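You operate a simulated robot arm through the tools that you are given. There is no shell and no other tool.

Carry out the task below with a simulated robot arm. There is one attempt and no reset: what you move stays moved.

Task
Pin the yellow corner of the dark oak frame, with the white knob at its wood.
Fine: turn that corner under the arm; one flush pin; swing the arm clear again; leave the other frame.

Only the result counts: the job must be done as asked and must still hold three seconds after the hand-in. Knocking over, shifting, dropping, spilling or breaking anything else fails it.

Robot
A 7-joint arm with a two-finger parallel gripper, fixed in place. Base frame: the origin is at the foot of the arm, x ahead of it, y to its left, z up; the work surface is at about z = 0. Units: mm, rad, N and s.
With the tool pointing down near the work surface it reaches from about 220 to 580 mm from the base axis. Its first joint turns from -1.152 to 1.152 rad. Payload 2.5 kg.
The tool frame sits at the grasp point between the pads (the TCP): z along the fingers, y along the line on which they close. The tips reach 23 mm beyond it. Largest opening 94 mm; finger width 38, thickness 10; the body of the gripper, 54 by 96 mm, starts 39 mm behind the TCP.
Orientation is that of the tool frame in the base frame, as a unit quaternion [x, y, z, w]. With the fingers straight down and closing along the base's y, the tool's x points along the base's -x, its y along +y and its z along -z.

Tools
- The arm moves only by the tool play_rows. Its argument "motion" is one flat list of numbers, 7 for each row, row after row: the turn, a rotation vector about the tool's x, y, z in rad, then the shift along the tool's x, y, z in m, then the opening, from 0 (shut) to 1 (fully open). In form: [wx, wy, wz, tx, ty, tz, gripper, wx, wy, wz, tx, ty, tz, gripper, ...]. A call has 1 to 20 rows; each row shifts and turns the commanded pose from where the row before left it, along the tool's axes as they then stand. A row lasts 0.2 s, in which the tool goes at most 50 mm and 0.15 rad; a call with a longer step from one row to the next is refused whole, and so is a gripper value outside its range. Where a pose cannot be reached the arm comes as near as it can. A force on the tool above 40 N (or 10 N above the force at the start of the call, whichever is more), or a blocked arm, ends the call early, and 0.2 s more pass. Each finger travels about 108 mm/s and halts on what it meets, pressing with about 31 N; the grip force reading is that of the motor and also rises with nothing between the fingers. The clock runs only during rows and for 0.2 s after the last one: add rows that do not move to give the fingers time. It gives the time, the measured TCP pose, the force on the tool (base axes), the opening and the grip force at its end, in the units of the frame above (readings bear some noise), with the torque about the TCP (base axes, N m) and any sound that the robot's microphone picked up, and new pictures: "views" is both (left out), scene, wrist or none.
- Cameras (640 x 400 px; columns grow to the right, rows downward): "scene" is fixed at [114.5, -395.7, 573.4]; the picture's right is [0.92, -0.40, 0.00], its down [-0.19, -0.43, -0.88] and it looks along [0.36, 0.81, -0.47] (base axes); focal length 226 px, centre (320, 200). "wrist" rides on the gripper at [86, 16, -75] in the tool frame; the picture's right is [-0.18, 0.98, 0.00], its down [-0.58, -0.11, -0.81] and it looks along [-0.79, -0.15, 0.59] (tool axes); focal length 243 px, centre (320, 200). There is no depth. A picture from a camera that has moved, and an enlarged one, comes with that camera's place and axes in the base frame and with its lens. The place of the scene camera against the robot may be out by one fixed shift of up to 25 mm in any direction.
- inspect(camera, box): a new picture of the part [left, top, right, bottom] of that camera's present view, enlarged. No time passes.
- close_job(): hands the job in; it is judged then, once.

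Places have to be worked out from the pictures, the camera data and where the tool is seen. Open the gripper and draw the arm clear of the work before you hand the job in, unless the task says otherwise.

The tools are called after "Request:" as a command line: name --argument value ..., lists and objects as JSON in quotes. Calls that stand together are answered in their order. play_rows: Moves the arm, as the interface text tells. Its arguments: {"type":"object","properties":{"motion":{"type":"array","items":{"type":"number"}},"views":{"type":"string","enum":["both","scene","wrist","none"]}},"required":["motion"]} The other tools are called the same way: inspect (camera, box) takes an enlarged picture of a part of a camera's view; close_job () hands the job in.

At the start:

```text
time: 0.0
tool_pos: [322.1, 175.8, 424.5]
orientation: [0.001, 1.0, 0.0, 0.0]
contact_force: [0.5, 0.3, -1.0]
ft_torque: [0.03, 0.02, 0.01]
grip_width: 93.9
gripper_force: 0.0
```

scene: 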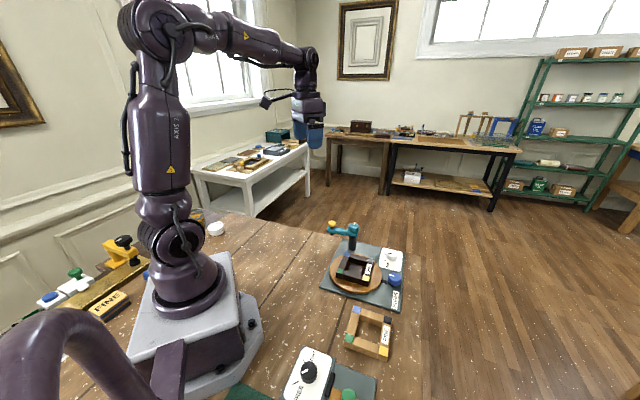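
wrist: 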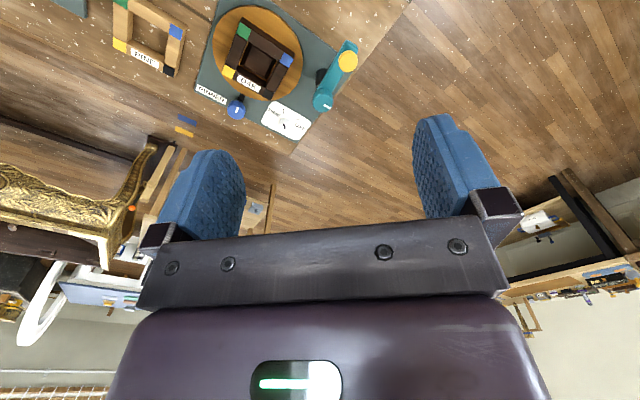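

I start by looking closely at the workspace in both views before moving.

Request:
inspect --camera "scene" --box '[300, 210, 430, 310]'

Request:
inspect --camera "scene" --box '[220, 290, 420, 400]'

Request:
inspect --camera "wrist" --box '[180, 0, 380, 150]'

Request:
inspect --camera "wrist" --box '[50, 0, 220, 150]'

Request:
inspect --camera "scene" --box '[0, 210, 240, 360]'

```text
4.00 times, centred on (365, 260) of scene
camera zoom: at [114.5, -395.7, 573.4], right [0.92, -0.4, 0.0], down [-0.19, -0.43, -0.88], along [0.36, 0.81, -0.47], focal length 903 px, centre (140, -40)
```

zoom: 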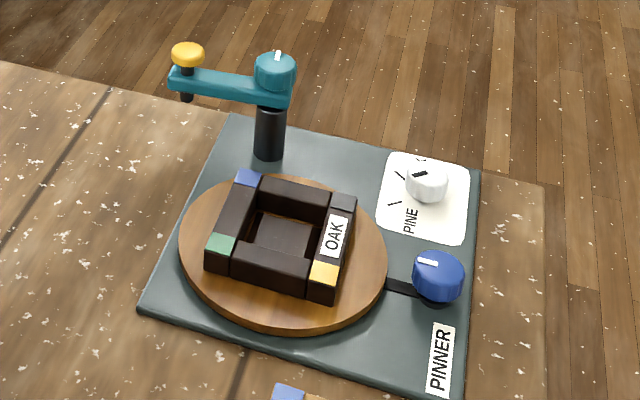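

```text
3.20 times, centred on (320, 345) of scene
camera zoom: at [114.5, -395.7, 573.4], right [0.92, -0.4, 0.0], down [-0.19, -0.43, -0.88], along [0.36, 0.81, -0.47], focal length 722 px, centre (320, -264)
```

zoom: 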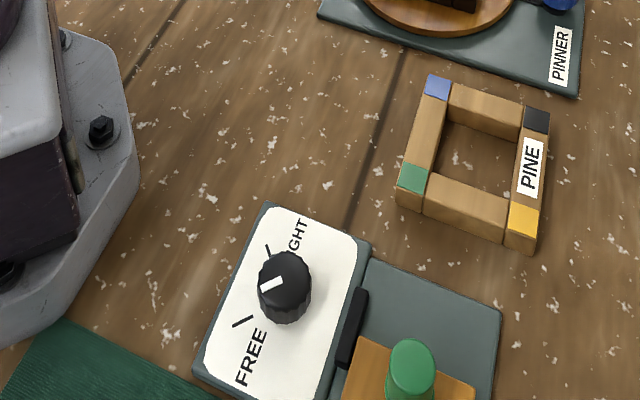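

```text
2.67 times, centred on (280, 75) of wrist
camera zoom: at [235.2, 193.6, 498.5], right [0.18, 0.98, 0.0], down [0.58, -0.11, 0.81], along [0.79, -0.15, -0.59], focal length 647 px, centre (427, 533)
```

zoom: 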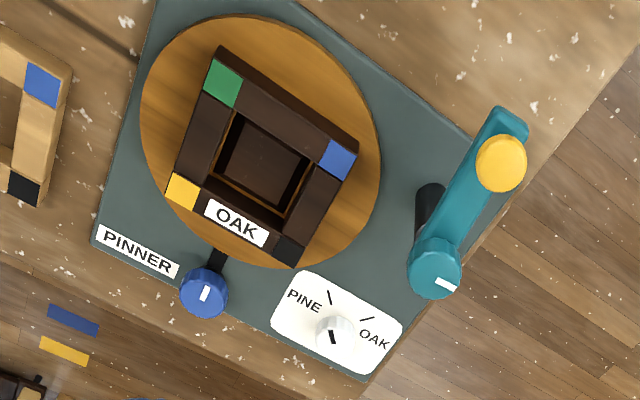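

```text
2.67 times, centred on (135, 75) of wrist
camera zoom: at [235.2, 193.6, 498.5], right [0.18, 0.98, 0.0], down [0.58, -0.11, 0.81], along [0.79, -0.15, -0.59], focal length 647 px, centre (813, 533)
```

zoom: 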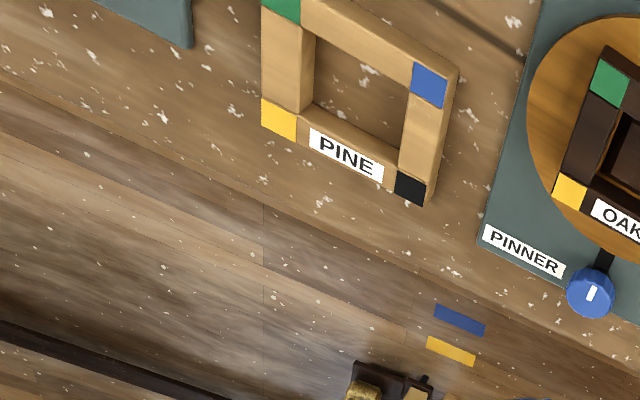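

```text
2.67 times, centred on (120, 285) of scene
camera zoom: at [114.5, -395.7, 573.4], right [0.92, -0.4, 0.0], down [-0.19, -0.43, -0.88], along [0.36, 0.81, -0.47], focal length 602 px, centre (853, -27)
```

zoom: 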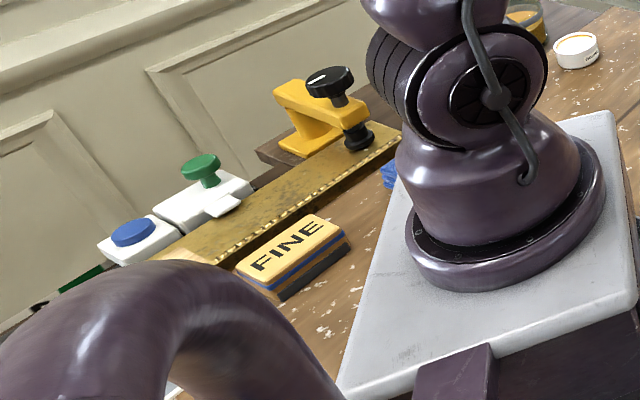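

The wrist picture puts the pinner's turntable near (412, 46), with the arm post near (461, 155), the blue knob near (499, -36) and the white knob near (560, 52). I move the wrist camera closer, staying high above everything, to read the marks and refine these places.

Request:
play_rows --motion '[0, 0, 0, -0.0136, -0.0292, 0.0248, 1, 0, 0, 0, -0.0136, -0.0292, 0.0248, 1, 0, 0, 0, -0.0136, -0.0292, 0.0248, 1, 0, 0, 0, -0.0136, -0.0292, 0.0248, 1, 0, 0, 0, -0.0136, -0.0292, 0.0248, 1, 0, 0, 0, 0, 0, 0, 1]'

```text
time: 1.4
tool_pos: [387.9, 29.9, 299.2]
orientation: [-0.001, 1.0, 0.0, 0.0]
contact_force: [0.3, -0.1, 0.4]
ft_torque: [0.0, 0.02, 0.01]
grip_width: 93.7
gripper_force: 0.0
camera wrist: at [301.8, 48.1, 373.3], right [0.18, 0.98, 0.0], down [0.58, -0.11, 0.81], along [0.79, -0.15, -0.59], focal length 243 px, centre (320, 200)
```

scene: 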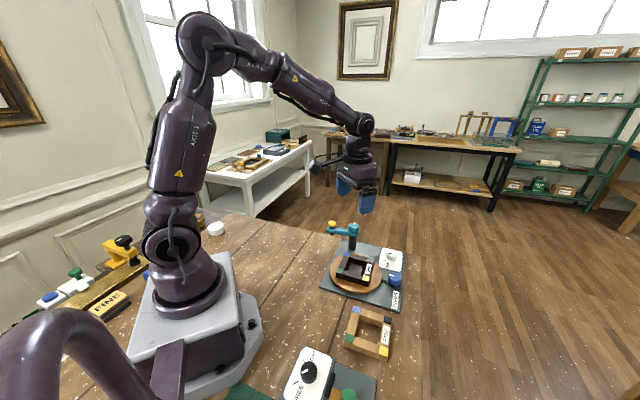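
wrist: 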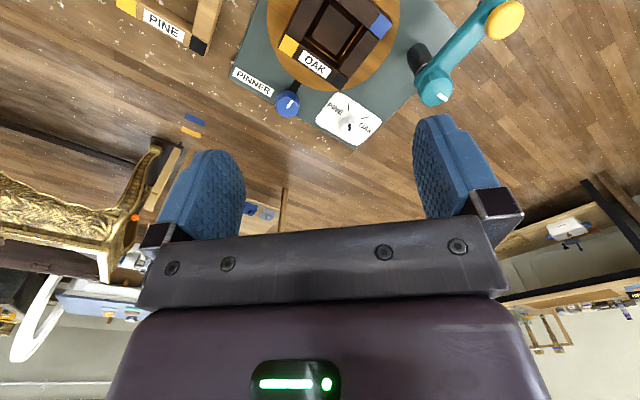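

The whole pinner is in view now; I zoom in on the knobs, the disc and the arm.

Request:
inspect --camera "wrist" --box '[310, 85, 390, 150]'

Request:
inspect --camera "wrist" --box '[230, 0, 410, 120]'

Request:
inspect --camera "wrist" --box '[390, 0, 540, 110]'

Request:
inspect --camera "scene" --box '[370, 245, 410, 315]'

Request:
inspect --camera "scene" --box '[318, 215, 378, 255]'

```text
6.15 times, centred on (350, 118) of wrist
camera zoom: at [301.8, 48.1, 373.3], right [0.18, 0.98, 0.0], down [0.58, -0.11, 0.81], along [0.79, -0.15, -0.59], focal length 1493 px, centre (135, 708)
```

zoom: 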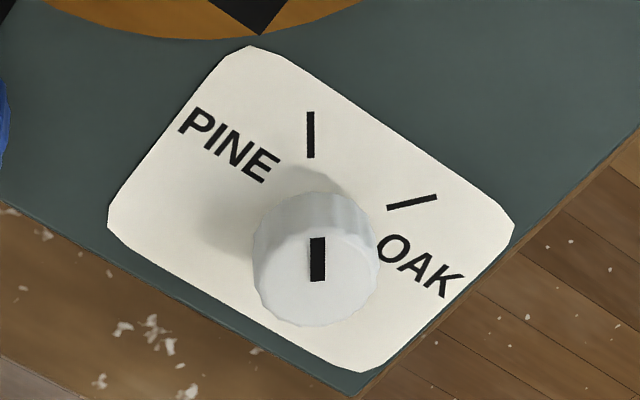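

```text
3.33 times, centred on (320, 60) of wrist
camera zoom: at [301.8, 48.1, 373.3], right [0.18, 0.98, 0.0], down [0.58, -0.11, 0.81], along [0.79, -0.15, -0.59], focal length 809 px, centre (320, 667)
```

zoom: 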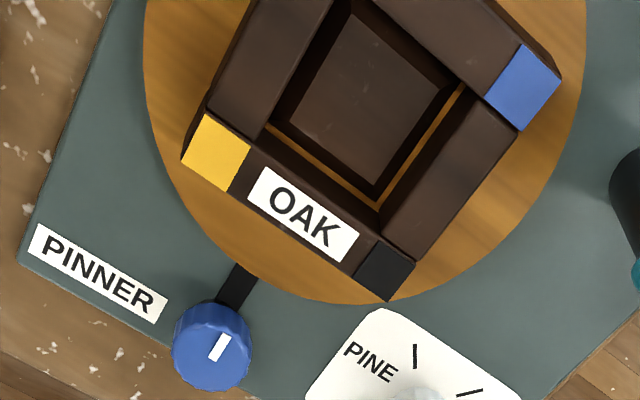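

```text
3.64 times, centred on (465, 55) of wrist
camera zoom: at [301.8, 48.1, 373.3], right [0.18, 0.98, 0.0], down [0.58, -0.11, 0.81], along [0.79, -0.15, -0.59], focal length 882 px, centre (-207, 727)
```

zoom: 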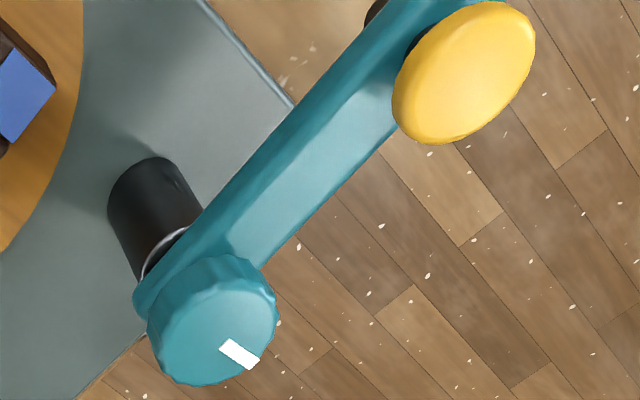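

```text
5.71 times, centred on (390, 280) of scene
camera zoom: at [114.5, -395.8, 573.4], right [0.92, -0.4, 0.0], down [-0.19, -0.43, -0.88], along [0.36, 0.81, -0.47], focal length 1290 px, centre (-80, -257)
```

zoom: 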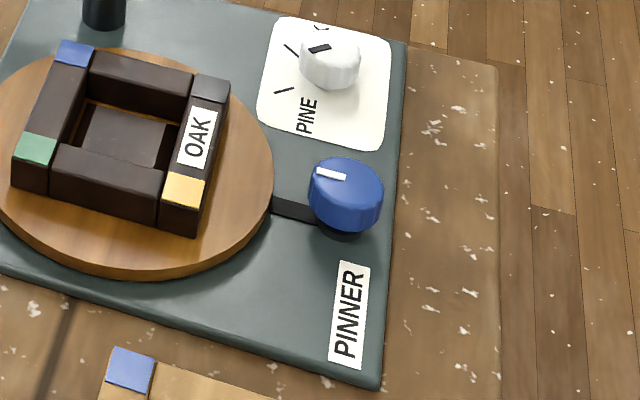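

```text
10.00 times, centred on (348, 235) of scene
camera zoom: at [114.5, -395.8, 573.4], right [0.92, -0.4, 0.0], down [-0.19, -0.43, -0.88], along [0.36, 0.81, -0.47], focal length 2257 px, centre (40, -150)
```

zoom: 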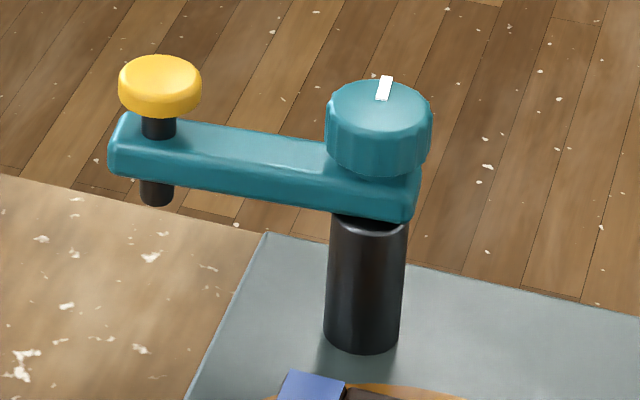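

The white knob's bar now points along the PINE tick (towards -x). I judge its axis at about (571.5, 50.4) with its top at z≈28, and the OAK tick lies about 88° clockwise seen from above. I move over it at a safe height and then turn the tool back 60° so the knob turn stays in range.

Request:
play_rows --motion '[0, 0, 0, -0.0306, 0.00342, 0.0282, 1, 0, 0, 0, -0.0306, 0.00342, 0.0282, 1, 0, 0, 0, -0.0306, 0.00342, 0.0282, 1, 0, 0, 0, -0.0306, 0.00342, 0.0282, 1, 0, 0, 0, -0.0306, 0.00342, 0.0282, 1, 0, 0, 0, -0.0306, 0.00342, 0.0282, 1, 0, 0, 0, 0, 0, 0, 1, 0, 0, -0.15, 0, 0, 0, 1, 0, 0, -0.15, 0, 0, 0, 1, 0, 0, -0.15, 0, 0, 0, 1, 0, 0, -0.15, 0, 0, 0, 1, 0, 0, -0.15, 0, 0, 0, 1, 0, 0, -0.15, 0, 0, 0, 1, 0, 0, -0.15, 0, 0, 0, 1, 0, 0, 0, 0, 0, 0, 1]'

```text
time: 4.6
tool_pos: [573.6, 49.2, 133.1]
orientation: [-0.501, 0.865, 0.0, 0.0]
contact_force: [0.4, 0.6, -0.6]
ft_torque: [0.0, -0.03, -0.01]
grip_width: 93.9
gripper_force: 0.1
camera wrist: at [516.8, -15.4, 204.9], right [-0.76, 0.65, 0.0], down [0.38, 0.45, 0.81], along [0.52, 0.61, -0.59], focal length 243 px, centre (320, 200)
```

scene: 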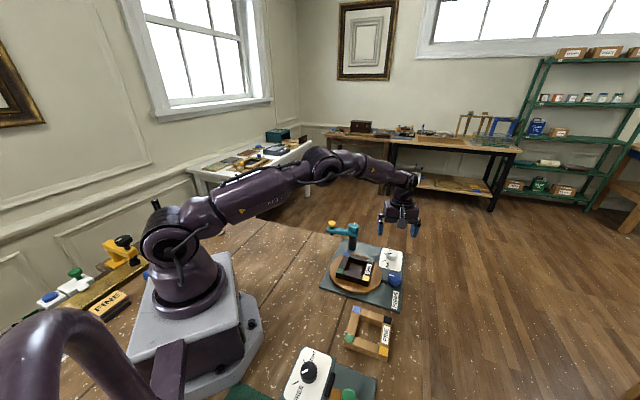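
wrist: 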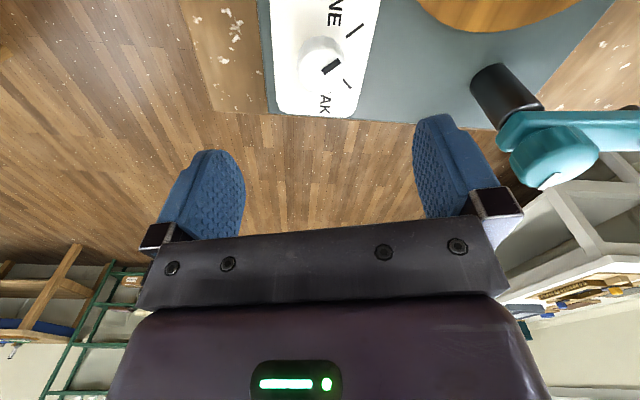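

The view is closer now; I zoom on the white knob to refine its axis before descending.

Request:
inspect --camera "wrist" --box '[250, 0, 410, 120]'

Request:
inspect --camera "wrist" --box '[460, 50, 640, 190]'

```text
3.33 times, centred on (330, 60) of wrist
camera zoom: at [516.8, -15.4, 204.9], right [-0.76, 0.65, 0.0], down [0.38, 0.45, 0.81], along [0.52, 0.61, -0.59], focal length 809 px, centre (287, 667)
```

zoom: 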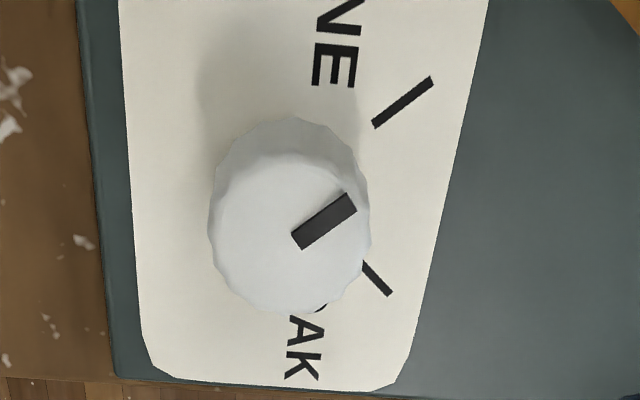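

```text
2.86 times, centred on (550, 120) of wrist
camera zoom: at [516.8, -15.4, 204.9], right [-0.76, 0.65, 0.0], down [0.38, 0.45, 0.81], along [0.52, 0.61, -0.59], focal length 693 px, centre (-337, 429)
```

zoom: 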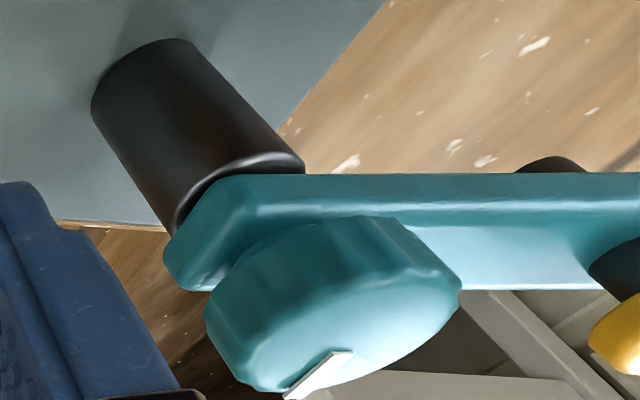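

Both views agree on the knob axis at about (571.4, 50), with PINE at about 176° and OAK at about 95°, so the turn is roughly -81°. I descend with the tips to z≈13 and close on the knob.

Request:
play_rows --motion '[0, 0, 0, 0.0003, 0.002, 0.02425, 1, 0, 0, 0, 0, 0, 0.02425, 1, 0, 0, 0, 0, 0, 0.02425, 1, 0, 0, 0, 0, 0, 0.02425, 1, 0, 0, 0, 0, 0, 0, 1, 0, 0, 0, 0, 0, 0, 0.25, 0, 0, 0, 0, 0, 0, 0.25, 0, 0, 0, 0, 0, 0, 0.25]'

```text
time: 6.4
tool_pos: [572.0, 50.7, 34.6]
orientation: [-0.5, 0.866, -0.003, 0.002]
contact_force: [24.2, -11.8, -14.9]
ft_torque: [0.55, -0.04, 0.13]
grip_width: 33.5
gripper_force: 44.9
camera wrist: at [514.5, -15.0, 108.4], right [-0.76, 0.65, -0.01], down [0.38, 0.45, 0.81], along [0.53, 0.61, -0.59], focal length 243 px, centre (320, 200)
```

scene: 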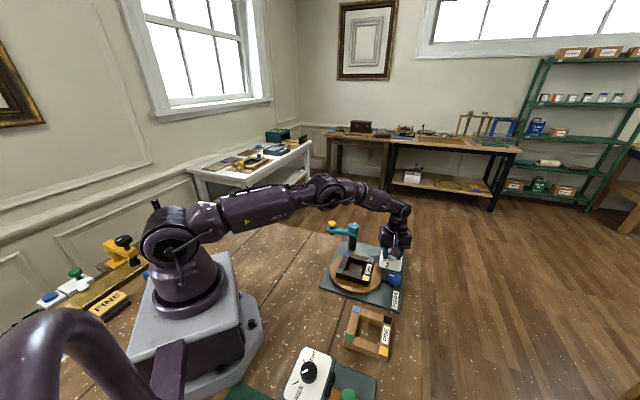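
wrist: 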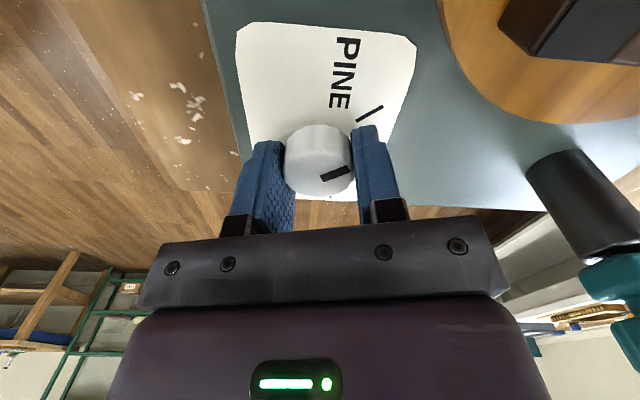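

The knob is gripped (33.5 mm) but with about 27 N of side force along the closing line, so I ease the tool 1.5 mm along -y and check it.

Request:
play_rows --motion '[0, 0, 0, 0, -0.0015, 0, 0.25, 0, 0, 0, 0, 0, 0, 0.25]' --views "none"

```text
time: 7.0
tool_pos: [572.7, 50.8, 36.3]
orientation: [-0.501, 0.866, 0.0, 0.0]
contact_force: [7.2, -14.6, -3.7]
ft_torque: [0.24, -0.32, 0.0]
grip_width: 33.1
gripper_force: 44.7
```

Side force has dropped. I now turn the knob about 80° clockwise (positive about tool z) in small steps.

Request:
play_rows --motion '[0, 0, 0.1, 0, 0, 0, 0.25, 0, 0, 0.1, 0, 0, 0, 0.25, 0, 0, 0.1, 0, 0, 0, 0.25, 0, 0, 0.1, 0, 0, 0, 0.25, 0, 0, 0.1, 0, 0, 0, 0.25, 0, 0, 0.1, 0, 0, 0, 0.25, 0, 0, 0.1, 0, 0, 0, 0.25, 0, 0, 0, 0, 0, 0, 0.25]'

```text
time: 8.8
tool_pos: [572.9, 49.2, 35.4]
orientation: [-0.171, 0.985, -0.002, 0.0]
contact_force: [14.4, -18.7, -4.3]
ft_torque: [0.23, -0.56, 0.09]
grip_width: 33.1
gripper_force: 44.8
camera wrist: at [486.0, 36.0, 108.3], right [-0.16, 0.99, 0.0], down [0.58, 0.1, 0.81], along [0.8, 0.13, -0.59], focal length 243 px, centre (320, 200)
```

scene: 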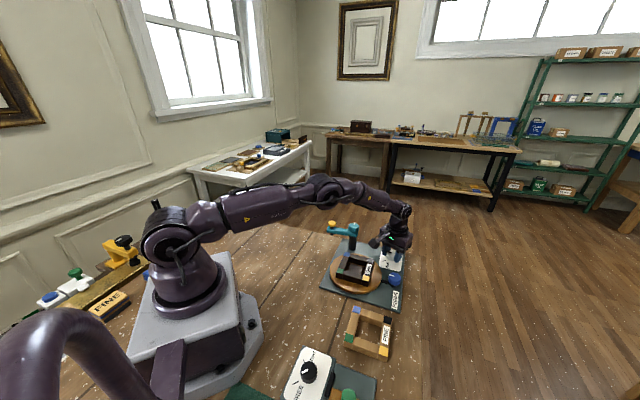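
wrist: 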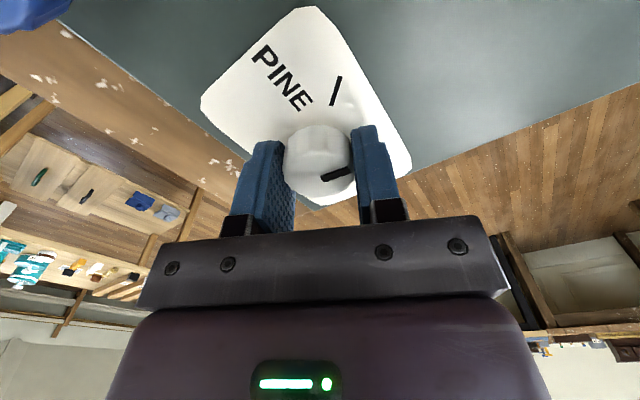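

The knob turns with the gripper (about 40° done). I ease 1 mm sideways again and turn the remaining 0.71 rad.

Request:
play_rows --motion '[0, 0, 0, 0, -0.001, 0, 0.25, 0, 0, 0.1, 0, 0, 0, 0.25, 0, 0, 0.1, 0, 0, 0, 0.25, 0, 0, 0.1, 0, 0, 0, 0.25, 0, 0, 0.1, 0, 0, 0, 0.25, 0, 0, 0.1, 0, 0, 0, 0.25, 0, 0, 0.1, 0, 0, 0, 0.25, 0, 0, 0.1, 0, 0, 0, 0.25, 0, 0, 0, 0, 0, 0, 0.25]'

Request:
inspect --camera "wrist" --box '[250, 30, 430, 220]'

```text
time: 10.8
tool_pos: [573.1, 46.1, 35.4]
orientation: [0.175, 0.984, -0.003, 0.001]
contact_force: [3.2, -22.1, -2.0]
ft_torque: [0.31, -0.11, 0.85]
grip_width: 33.7
gripper_force: 45.0
camera wrist: at [497.8, 93.6, 108.0], right [0.51, 0.86, 0.0], down [0.51, -0.3, 0.81], along [0.69, -0.42, -0.59], focal length 243 px, centre (320, 200)
```

scene: 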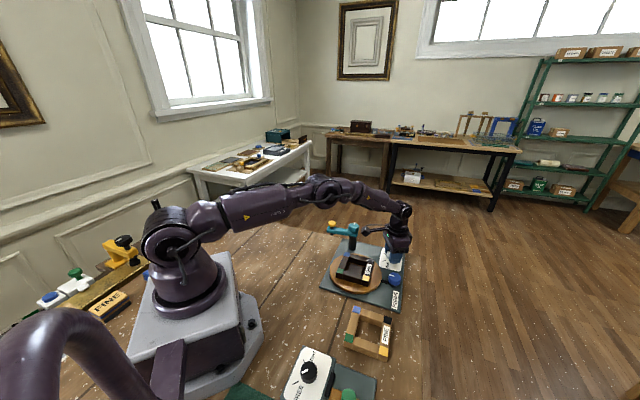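
wrist: 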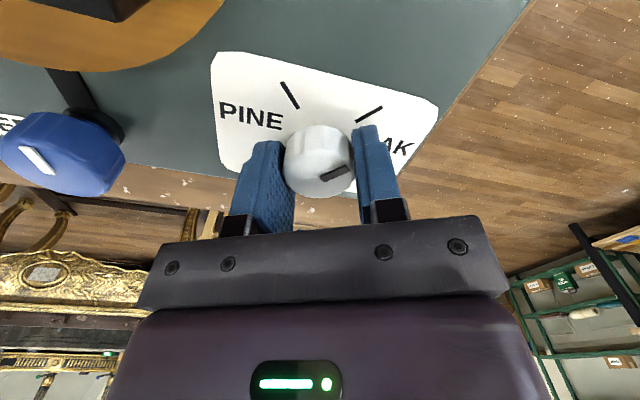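

```text
2.11 times, centred on (340, 125) of wrist
camera zoom: at [497.8, 93.6, 108.0], right [0.51, 0.86, 0.0], down [0.51, -0.3, 0.81], along [0.69, -0.42, -0.59], focal length 511 px, centre (278, 358)
```

zoom: 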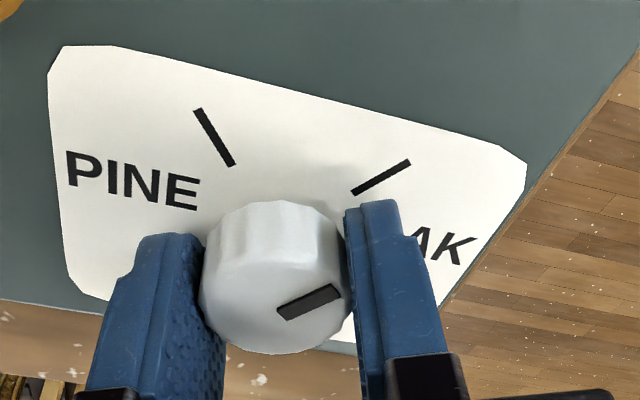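

The bar appears to point near the OAK tick, and there is some torque, as if it is at its stop. I release and rise straight up to check it from a clean viewpoint.

Request:
play_rows --motion '[0, 0, 0, 0, 0, 0, 0.6, 0, 0, 0, 0, 0, 0, 1, 0, 0, 0, 0, 0, 0, 1, 0, 0, 0, 0, 0, -0.03, 1, 0, 0, 0, 0, 0, -0.035, 1, 0, 0, 0, 0, 0, -0.035, 1, 0, 0, 0, 0, 0, 0, 1]'

Request:
inspect --camera "wrist" --box '[250, 0, 410, 120]'

```text
time: 12.4
tool_pos: [572.4, 47.7, 136.4]
orientation: [0.175, 0.985, 0.0, 0.0]
contact_force: [0.1, 0.0, -0.1]
ft_torque: [0.0, -0.02, 0.01]
grip_width: 94.2
gripper_force: 0.0
camera wrist: at [497.3, 95.1, 210.1], right [0.51, 0.86, 0.0], down [0.51, -0.3, 0.81], along [0.69, -0.41, -0.59], focal length 243 px, centre (320, 200)
```

scene: 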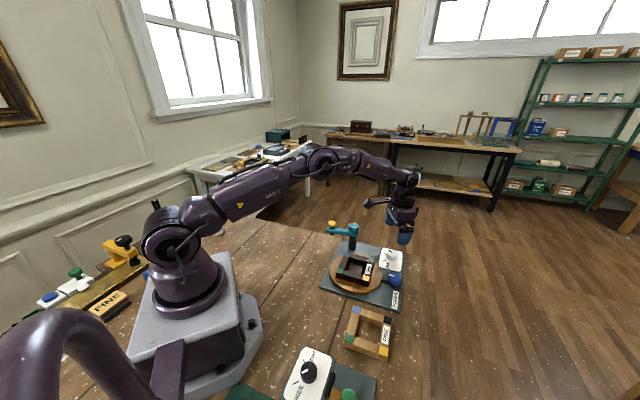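
wrist: 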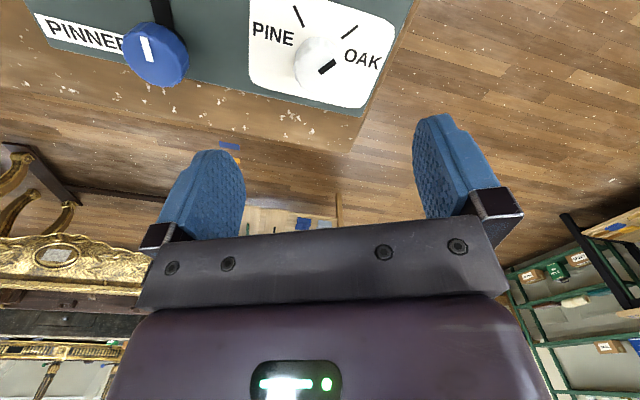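

```text
3.33 times, centred on (330, 60) of wrist
camera zoom: at [497.3, 95.1, 210.1], right [0.51, 0.86, 0.0], down [0.51, -0.3, 0.81], along [0.69, -0.41, -0.59], focal length 809 px, centre (287, 667)
```

zoom: 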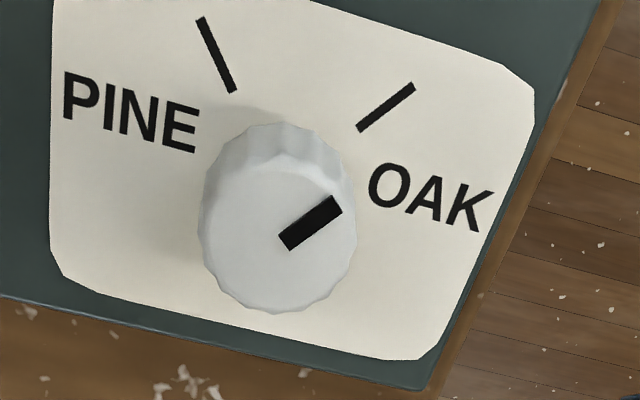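

The bar now lines up with the OAK tick (both about 96°), so the white knob is set. Next I study the blue knob and its black bar in this view.

Request:
inspect --camera "wrist" --box '[20, 0, 220, 110]'

Request:
inspect --camera "scene" --box '[320, 245, 420, 315]'

```text
3.20 times, centred on (120, 55) of wrist
camera zoom: at [497.3, 95.1, 210.1], right [0.51, 0.86, 0.0], down [0.51, -0.3, 0.81], along [0.69, -0.41, -0.59], focal length 776 px, centre (960, 664)
```

zoom: 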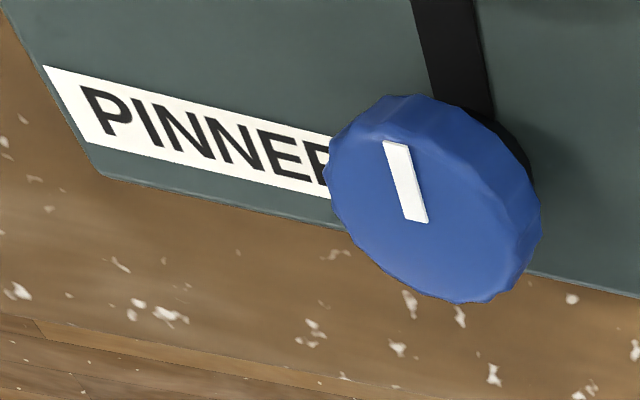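

```text
5.71 times, centred on (370, 280) of scene
camera zoom: at [114.5, -395.7, 573.4], right [0.92, -0.4, 0.0], down [-0.19, -0.43, -0.88], along [0.36, 0.81, -0.47], focal length 1290 px, centre (34, -257)
```

zoom: 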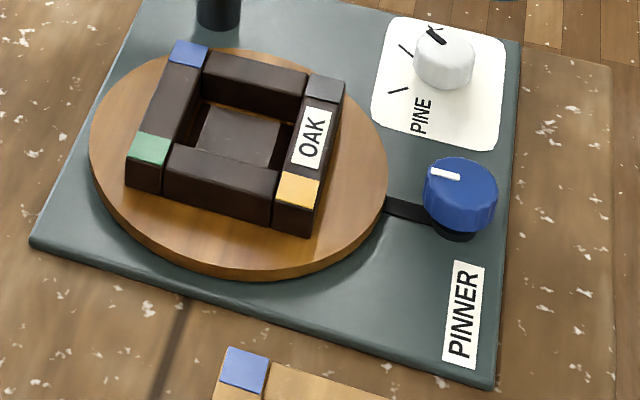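

I place the blue knob at about (505.5, -42), with its top at z≈34 and its mark pointing towards the disc; the bar suggests it either drives or brakes the turntable. I move above it, turn the tool so the fingers clear the bar and disc, and take a look.

Request:
play_rows --motion '[0, 0, 0, 0.00795, -0.0268, 0.0065, 0.6, 0, 0, 0, 0.00795, -0.0268, 0.0065, 0.6, 0, 0, 0, 0.00795, -0.0268, 0.0065, 0.6, 0, 0, 0, 0.00795, -0.0268, 0.0065, 0.6, 0, 0, 0.133, 0, 0, 0, 0.6, 0, 0, 0.133, 0, 0, 0, 0.6, 0, 0, 0.133, 0, 0, 0, 0.6, 0, 0, 0, 0, 0, 0, 0.6]'

```text
time: 14.2
tool_pos: [507.1, -40.2, 110.0]
orientation: [0.368, 0.93, -0.001, -0.001]
contact_force: [0.4, 0.7, 0.3]
ft_torque: [-0.01, -0.01, 0.04]
grip_width: 56.3
gripper_force: 0.1
camera wrist: at [454.2, 32.1, 183.1], right [0.81, 0.59, 0.0], down [0.35, -0.48, 0.81], along [0.48, -0.65, -0.59], focal length 243 px, centre (320, 200)
```

scene: 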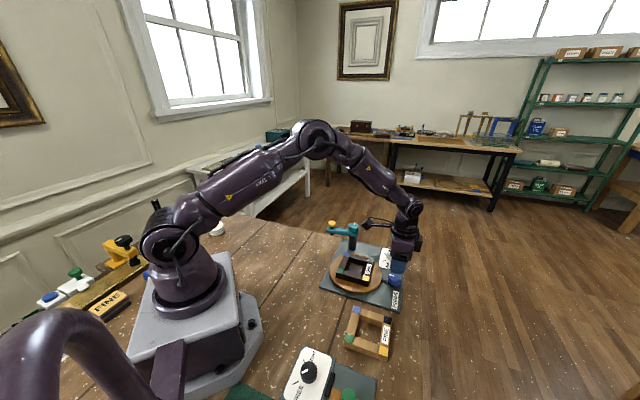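
wrist: 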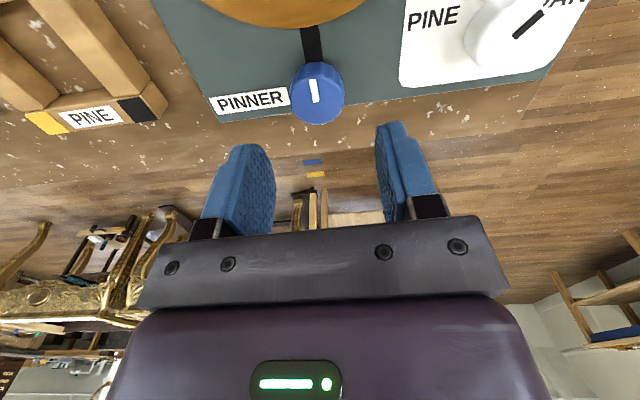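

The knob is centred between the fingers (axis about (505, -41)). I descend with the tips to z≈19 and grip it.

Request:
play_rows --motion '[0, 0, 0, 0.0009, -0.0018, 0.0226, 0.6, 0, 0, 0, 0, 0, 0.0226, 0.6, 0, 0, 0, 0, 0, 0.0226, 0.6, 0, 0, 0, 0, 0, 0, 0.6, 0, 0, 0, 0, 0, 0, 0.25, 0, 0, 0, 0, 0, 0, 0.25, 0, 0, 0, 0, 0, 0, 0.25]'

```text
time: 15.8
tool_pos: [502.9, -42.4, 40.9]
orientation: [0.367, 0.93, -0.001, 0.0]
contact_force: [-3.0, -4.7, -0.4]
ft_torque: [0.63, 0.21, -0.03]
grip_width: 36.0
gripper_force: 44.9
camera wrist: at [452.5, 30.5, 114.4], right [0.81, 0.59, 0.0], down [0.35, -0.48, 0.81], along [0.48, -0.65, -0.59], focal length 243 px, centre (320, 200)
```

scene: 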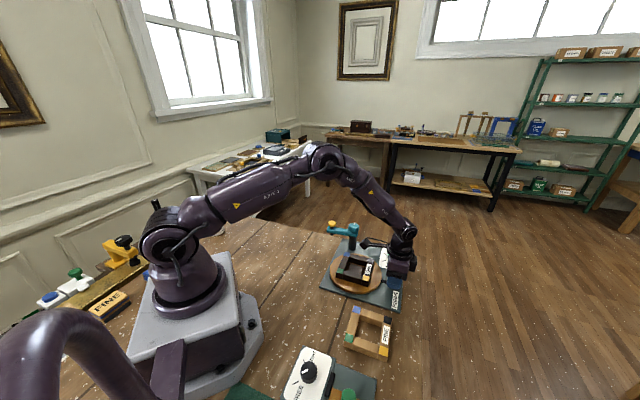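
wrist: 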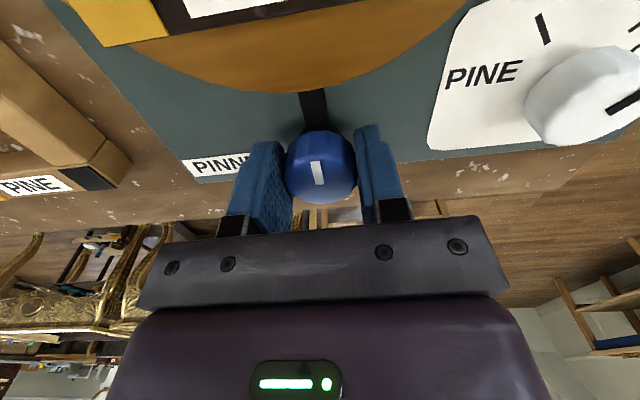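

Gripped cleanly (36 mm, small side forces). I turn it a modest 0.3 rad counter-clockwise to learn what it does to the disc.

Request:
play_rows --motion '[0, 0, -0.1, 0, 0, 0, 0.25, 0, 0, -0.1, 0, 0, 0, 0.25, 0, 0, -0.1, 0, 0, 0, 0.25, 0, 0, 0, 0, 0, 0, 0.25]'

Request:
inspect --camera "scene" --box '[320, 245, 420, 315]'

```text
time: 16.8
tool_pos: [504.2, -42.5, 41.0]
orientation: [0.222, 0.975, -0.001, 0.001]
contact_force: [11.5, -15.3, -13.6]
ft_torque: [0.49, 0.57, -0.01]
grip_width: 35.6
gripper_force: 44.6
camera wrist: at [433.3, 11.6, 114.2], right [0.59, 0.81, 0.0], down [0.48, -0.35, 0.81], along [0.65, -0.48, -0.59], focal length 243 px, centre (320, 200)
```

scene: 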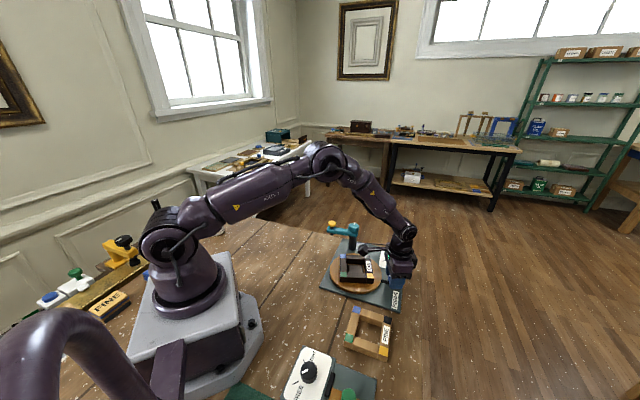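
wrist: 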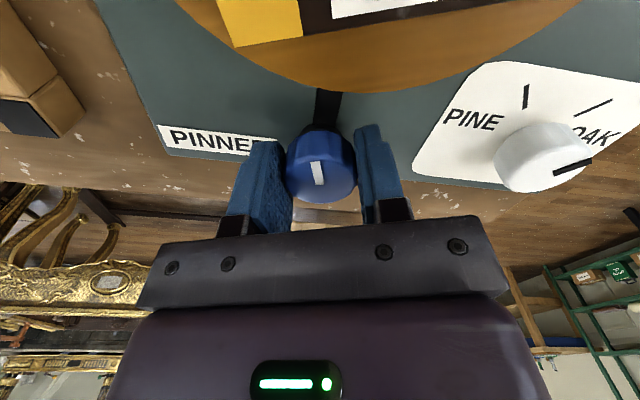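

```text
5.71 times, centred on (370, 280) of scene
camera zoom: at [114.5, -395.8, 573.4], right [0.92, -0.4, 0.0], down [-0.19, -0.43, -0.88], along [0.36, 0.81, -0.47], focal length 1290 px, centre (34, -257)
```

zoom: 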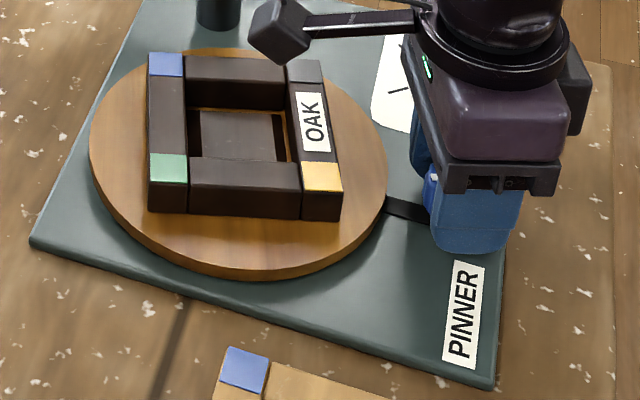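

The disc and frame turn with the blue knob one to one, in the same direction. From both views I get the disc centre at about (422.5, 42.3), the pivot at (475.7, 153.3) and an arm radius of about 76.5, so the pin's working point is near (422.5, 98), where the blue corner started. The yellow corner therefore needs about 180° in total, and I continue counter-clockwise.

Request:
play_rows --motion '[0, 0, -0.1, -0.0005, -0.0003, 0, 0.25, 0, 0, -0.1, 0, 0, 0, 0.25, 0, 0, -0.1, 0, 0, 0, 0.25, 0, 0, -0.1, 0, 0, 0, 0.25, 0, 0, -0.1, 0, 0, 0, 0.25, 0, 0, -0.1, 0, 0, 0, 0.25, 0, 0, -0.1, 0, 0, 0, 0.25, 0, 0, -0.1, 0, 0, 0, 0.25, 0, 0, 0, 0, 0, 0, 0.25]'

Request:
inspect --camera "scene" --box '[320, 245, 420, 315]'

```text
time: 18.9
tool_pos: [504.1, -43.8, 41.0]
orientation: [-0.175, 0.985, -0.002, 0.001]
contact_force: [5.0, -0.8, -3.8]
ft_torque: [0.16, 0.64, -0.03]
grip_width: 35.9
gripper_force: 44.9
stopped in row 9: the force on the tool passed its limit at 40 N (the readings are from after the stop); the commanded pose is now the measured one
camera wrist: at [417.4, -56.2, 114.5], right [-0.17, 0.99, 0.0], down [0.58, 0.1, 0.81], along [0.8, 0.13, -0.59], focal length 243 px, centre (320, 200)
```

scene: 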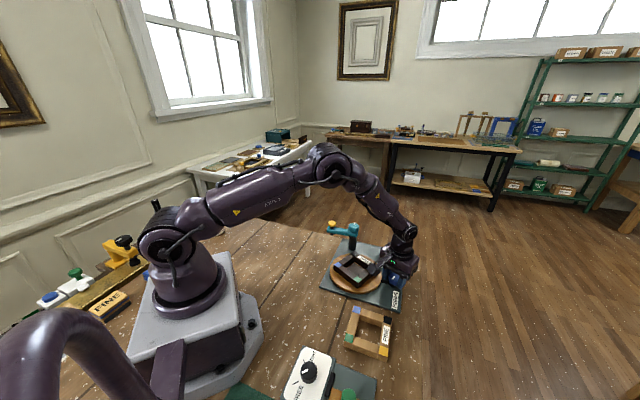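
wrist: 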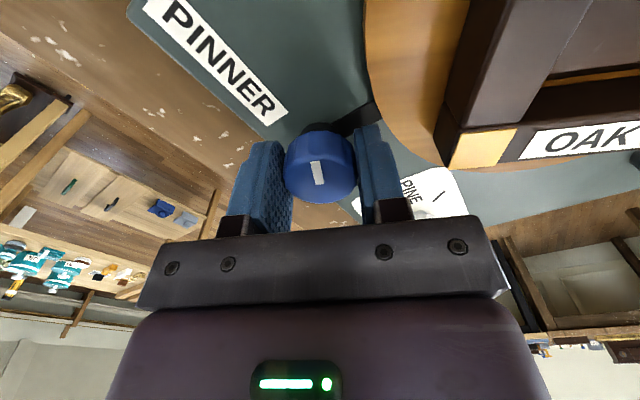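

```text
5.71 times, centred on (370, 280) of scene
camera zoom: at [114.5, -395.7, 573.4], right [0.92, -0.4, 0.0], down [-0.19, -0.43, -0.88], along [0.36, 0.81, -0.47], focal length 1290 px, centre (34, -257)
```

zoom: 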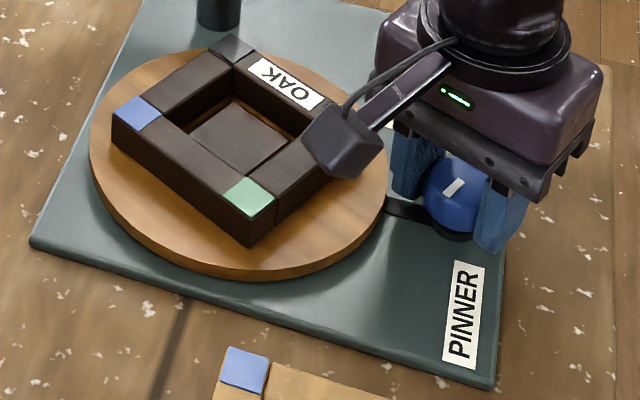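

The side force built up and stopped the call, then relaxed (63° turned so far, frame following). I continue in shorter stretches.

Request:
play_rows --motion '[0, 0, -0.1, 0, 0, 0, 0.25, 0, 0, -0.1, 0, 0, 0, 0.25, 0, 0, -0.1, 0, 0, 0, 0.25, 0, 0, -0.1, 0, 0, 0, 0.25, 0, 0, 0, 0, 0, 0, 0.25]' --views "none"

```text
time: 20.1
tool_pos: [503.5, -43.1, 41.0]
orientation: [-0.367, 0.93, -0.001, -0.001]
contact_force: [-6.8, -2.0, -1.2]
ft_torque: [0.68, -0.38, 0.09]
grip_width: 35.9
gripper_force: 44.8
```

Forces are small at 86° turned. I continue another 0.5 rad.

Request:
play_rows --motion '[0, 0, -0.1, 0, 0, 0, 0.25, 0, 0, -0.1, 0, 0, 0, 0.25, 0, 0, -0.1, 0, 0, 0, 0.25, 0, 0, -0.1, 0, 0, 0, 0.25, 0, 0, -0.1, 0, 0, 0, 0.25, 0, 0, 0, 0, 0, 0, 0.25]'

Request:
inspect --camera "scene" --box '[320, 245, 420, 315]'

```text
time: 21.7
tool_pos: [505.0, -44.0, 40.8]
orientation: [-0.586, 0.811, -0.004, 0.001]
contact_force: [3.4, -0.8, -2.6]
ft_torque: [0.32, 0.52, -0.01]
grip_width: 35.8
gripper_force: 44.2
stopped in row 6: the force on the tool passed its limit at 40 N (the readings are from after the stop); the commanded pose is now the measured one
camera wrist: at [462.4, -119.6, 114.8], right [-0.88, 0.48, -0.01], down [0.28, 0.52, 0.81], along [0.39, 0.7, -0.59], focal length 243 px, centre (320, 200)
```

scene: 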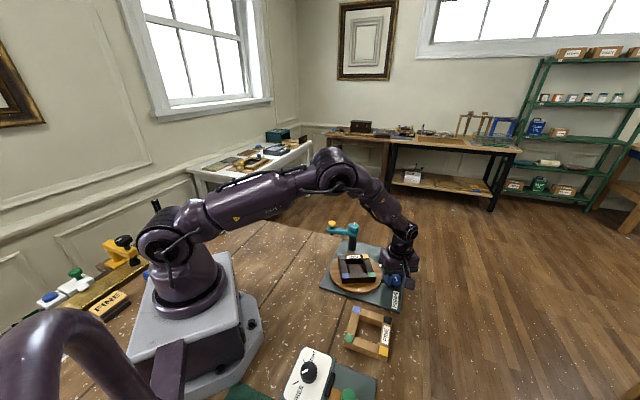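
wrist: 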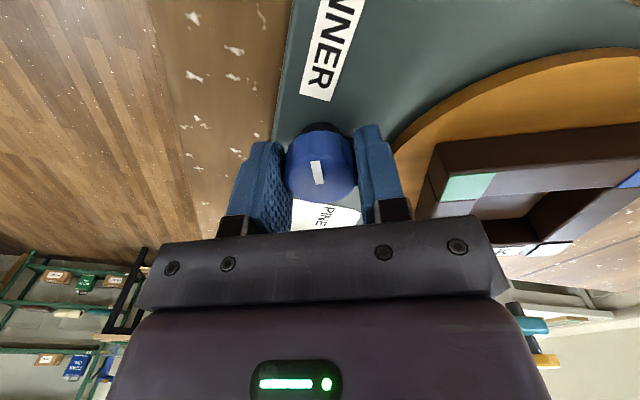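

```text
5.71 times, centred on (370, 280) of scene
camera zoom: at [114.5, -395.7, 573.4], right [0.92, -0.4, 0.0], down [-0.19, -0.43, -0.88], along [0.36, 0.81, -0.47], focal length 1290 px, centre (34, -257)
```

zoom: 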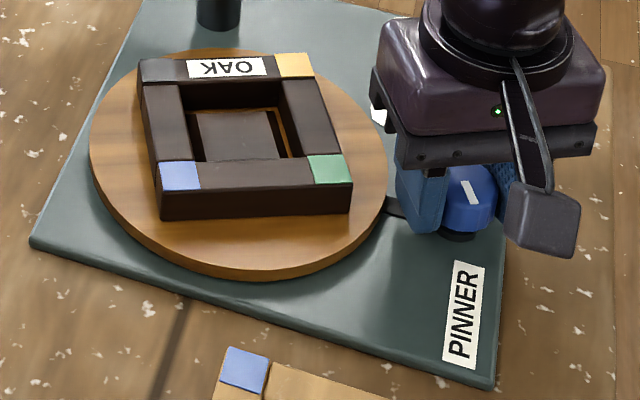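

115° turned; about 65° remain. The knob axis comes out at about (505, -44), where the tool is now. I release, rise 40 mm, and turn the tool back for a fresh grip whose finger corners stay away from the disc edge.

Request:
play_rows --motion '[0, 0, 0, 0, 0, 0, 0.45, 0, 0, 0, 0, 0, 0, 0.45, 0, 0, 0, 0, 0, -0.02, 0.45, 0, 0, 0, 0, 0, -0.02, 0.45, 0, 0, 0.145, 0, 0, 0, 0.45, 0, 0, 0.145, 0, 0, 0, 0.5, 0, 0, 0.145, 0, 0, 0, 0.6, 0, 0, 0.145, 0, 0, 0, 0.6, 0, 0, 0.145, 0, 0, 0, 0.6, 0, 0, 0.145, 0, 0, 0, 0.6, 0, 0, 0.145, 0, 0, 0, 0.6, 0, 0, 0.145, 0, 0, 0, 0.6, 0, 0, 0.145, 0, 0, 0, 0.6, 0, 0, 0.145, 0, 0, 0, 0.6, 0, 0, 0.145, 0, 0, 0, 0.6, 0, 0, 0.145, 0, 0, 0, 0.6, 0, 0, 0.145, 0, 0, 0, 0.6, 0, 0, 0.145, 0, 0, 0, 0.6, 0, 0, 0.145, 0, 0, 0, 0.6, 0, 0, 0, 0, 0, 0, 0.6]'

Request:
inspect --camera "scene" --box '[320, 245, 420, 315]'

```text
time: 25.9
tool_pos: [505.8, -44.4, 80.9]
orientation: [0.446, 0.895, -0.001, 0.003]
contact_force: [0.1, 0.1, 0.7]
ft_torque: [0.0, -0.01, 0.0]
grip_width: 56.2
gripper_force: 0.1
camera wrist: at [465.9, 36.6, 154.9], right [0.9, 0.44, 0.0], down [0.26, -0.53, 0.81], along [0.36, -0.73, -0.59], focal length 243 px, centre (320, 200)
```

scene: 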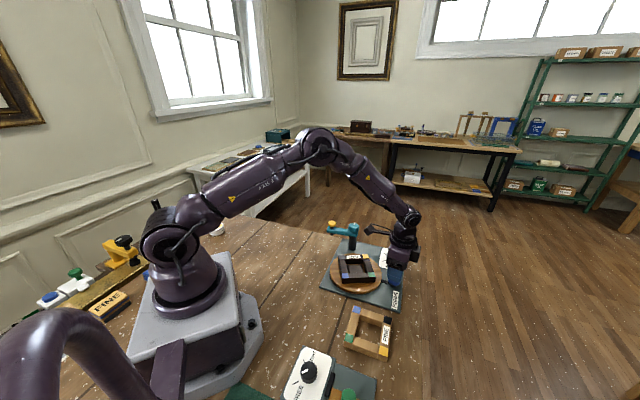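
wrist: 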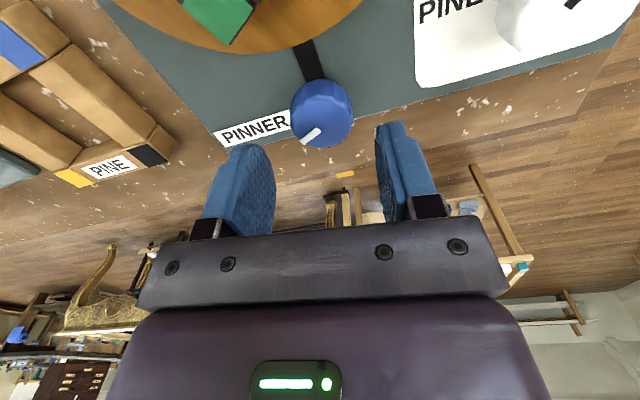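

```text
5.71 times, centred on (370, 280) of scene
camera zoom: at [114.5, -395.7, 573.4], right [0.92, -0.4, 0.0], down [-0.19, -0.43, -0.88], along [0.36, 0.81, -0.47], focal length 1290 px, centre (34, -257)
```

zoom: 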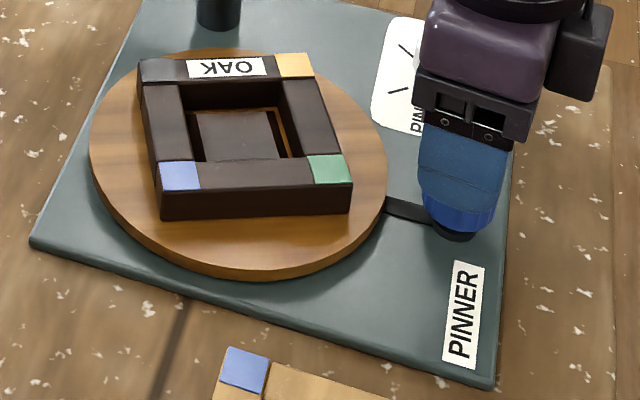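

The frame held its angle. I turn two more steps back, descend around the knob, grip it, and start the remaining turn.

Request:
play_rows --motion '[0, 0, 0.13, 0, 0, 0, 0.6, 0, 0, 0.13, 0, 0, 0, 0.6, 0, 0, 0, 0, 0, 0.019, 0.6, 0, 0, 0, 0, 0, 0.019, 0.6, 0, 0, 0, 0, 0, 0, 0.6, 0, 0, 0, 0, 0, 0, 0.25, 0, 0, 0, 0, 0, 0, 0.25, 0, 0, 0, 0, 0, 0, 0.25]' --views "wrist"

```text
time: 27.7
tool_pos: [505.7, -44.6, 42.8]
orientation: [0.558, 0.83, 0.002, 0.006]
contact_force: [27.8, 3.2, -15.2]
ft_torque: [0.05, 0.63, -0.06]
grip_width: 34.8
gripper_force: 45.3
camera wrist: at [488.0, 43.0, 116.0], right [0.98, 0.2, 0.01], down [0.11, -0.58, 0.81], along [0.17, -0.79, -0.59], focal length 243 px, centre (320, 200)
```

wrist: 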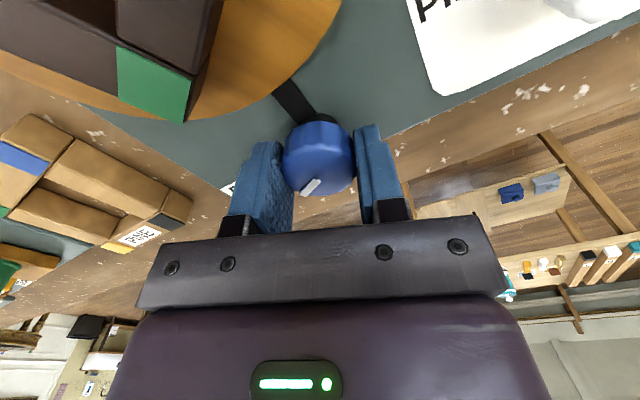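

Side force of 28 N along the closing line: I ease 2 mm along +y, then turn 0.5 rad.

Request:
play_rows --motion '[0, 0, 0, 0, 0.002, 0, 0.25, 0, 0, -0.1, 0, 0, 0, 0.25, 0, 0, -0.1, 0, 0, 0, 0.25, 0, 0, -0.1, 0, 0, 0, 0.25, 0, 0, -0.1, 0, 0, 0, 0.25, 0, 0, -0.1, 0, 0, 0, 0.25, 0, 0, 0, 0, 0, 0, 0.25]' --views "none"

```text
time: 29.3
tool_pos: [506.6, -44.2, 42.8]
orientation: [0.335, 0.942, -0.002, 0.005]
contact_force: [22.2, -5.4, -14.2]
ft_torque: [0.23, 0.04, 0.02]
grip_width: 34.8
gripper_force: 44.6
```

144° in total. I ease towards the force and turn 0.45 rad more, then check the picture.

Request:
play_rows --motion '[0, 0, 0, -0.0014, 0.0008, 0, 0.25, 0, 0, -0.09, 0, 0, 0, 0.25, 0, 0, -0.09, 0, 0, 0, 0.25, 0, 0, -0.09, 0, 0, 0, 0.25, 0, 0, -0.09, 0, 0, 0, 0.25, 0, 0, -0.09, 0, 0, 0, 0.25, 0, 0, 0, 0, 0, 0, 0.25]'

Request:
inspect --camera "scene" --box '[320, 245, 420, 315]'

```text
time: 30.9
tool_pos: [507.3, -44.0, 43.8]
orientation: [0.116, 0.993, -0.001, 0.001]
contact_force: [-9.0, 1.8, 3.6]
ft_torque: [0.2, -0.26, 0.04]
grip_width: 34.7
gripper_force: 44.9
camera wrist: at [427.0, -6.0, 116.4], right [0.4, 0.91, 0.0], down [0.54, -0.24, 0.81], along [0.74, -0.33, -0.59], focal length 243 px, centre (320, 200)
```

scene: 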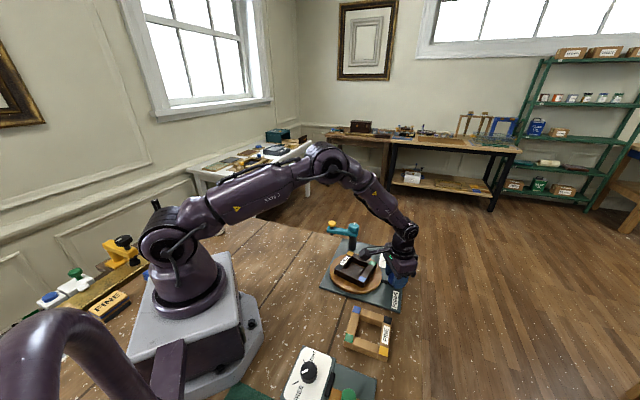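
wrist: 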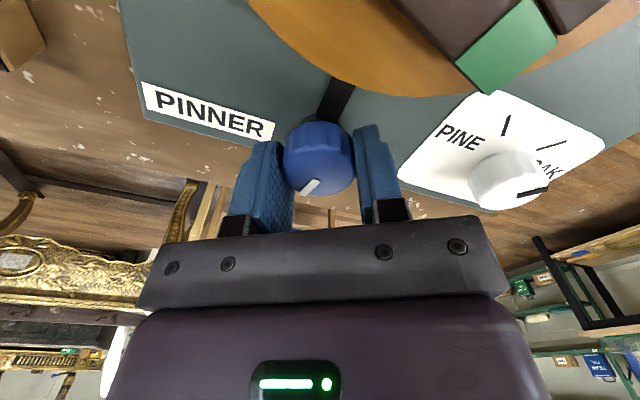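

```text
5.71 times, centred on (370, 280) of scene
camera zoom: at [114.5, -395.7, 573.4], right [0.92, -0.4, 0.0], down [-0.19, -0.43, -0.88], along [0.36, 0.81, -0.47], focal length 1290 px, centre (34, -257)
```

zoom: 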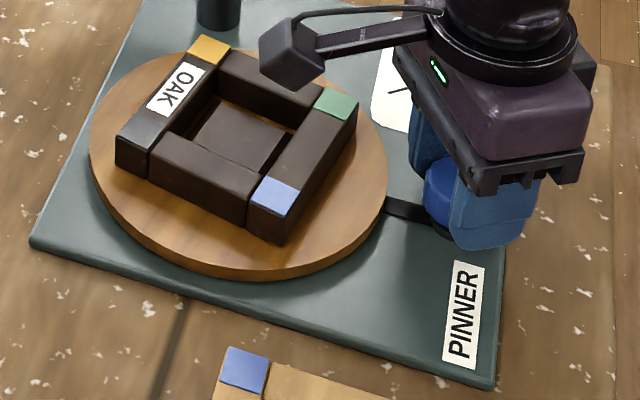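

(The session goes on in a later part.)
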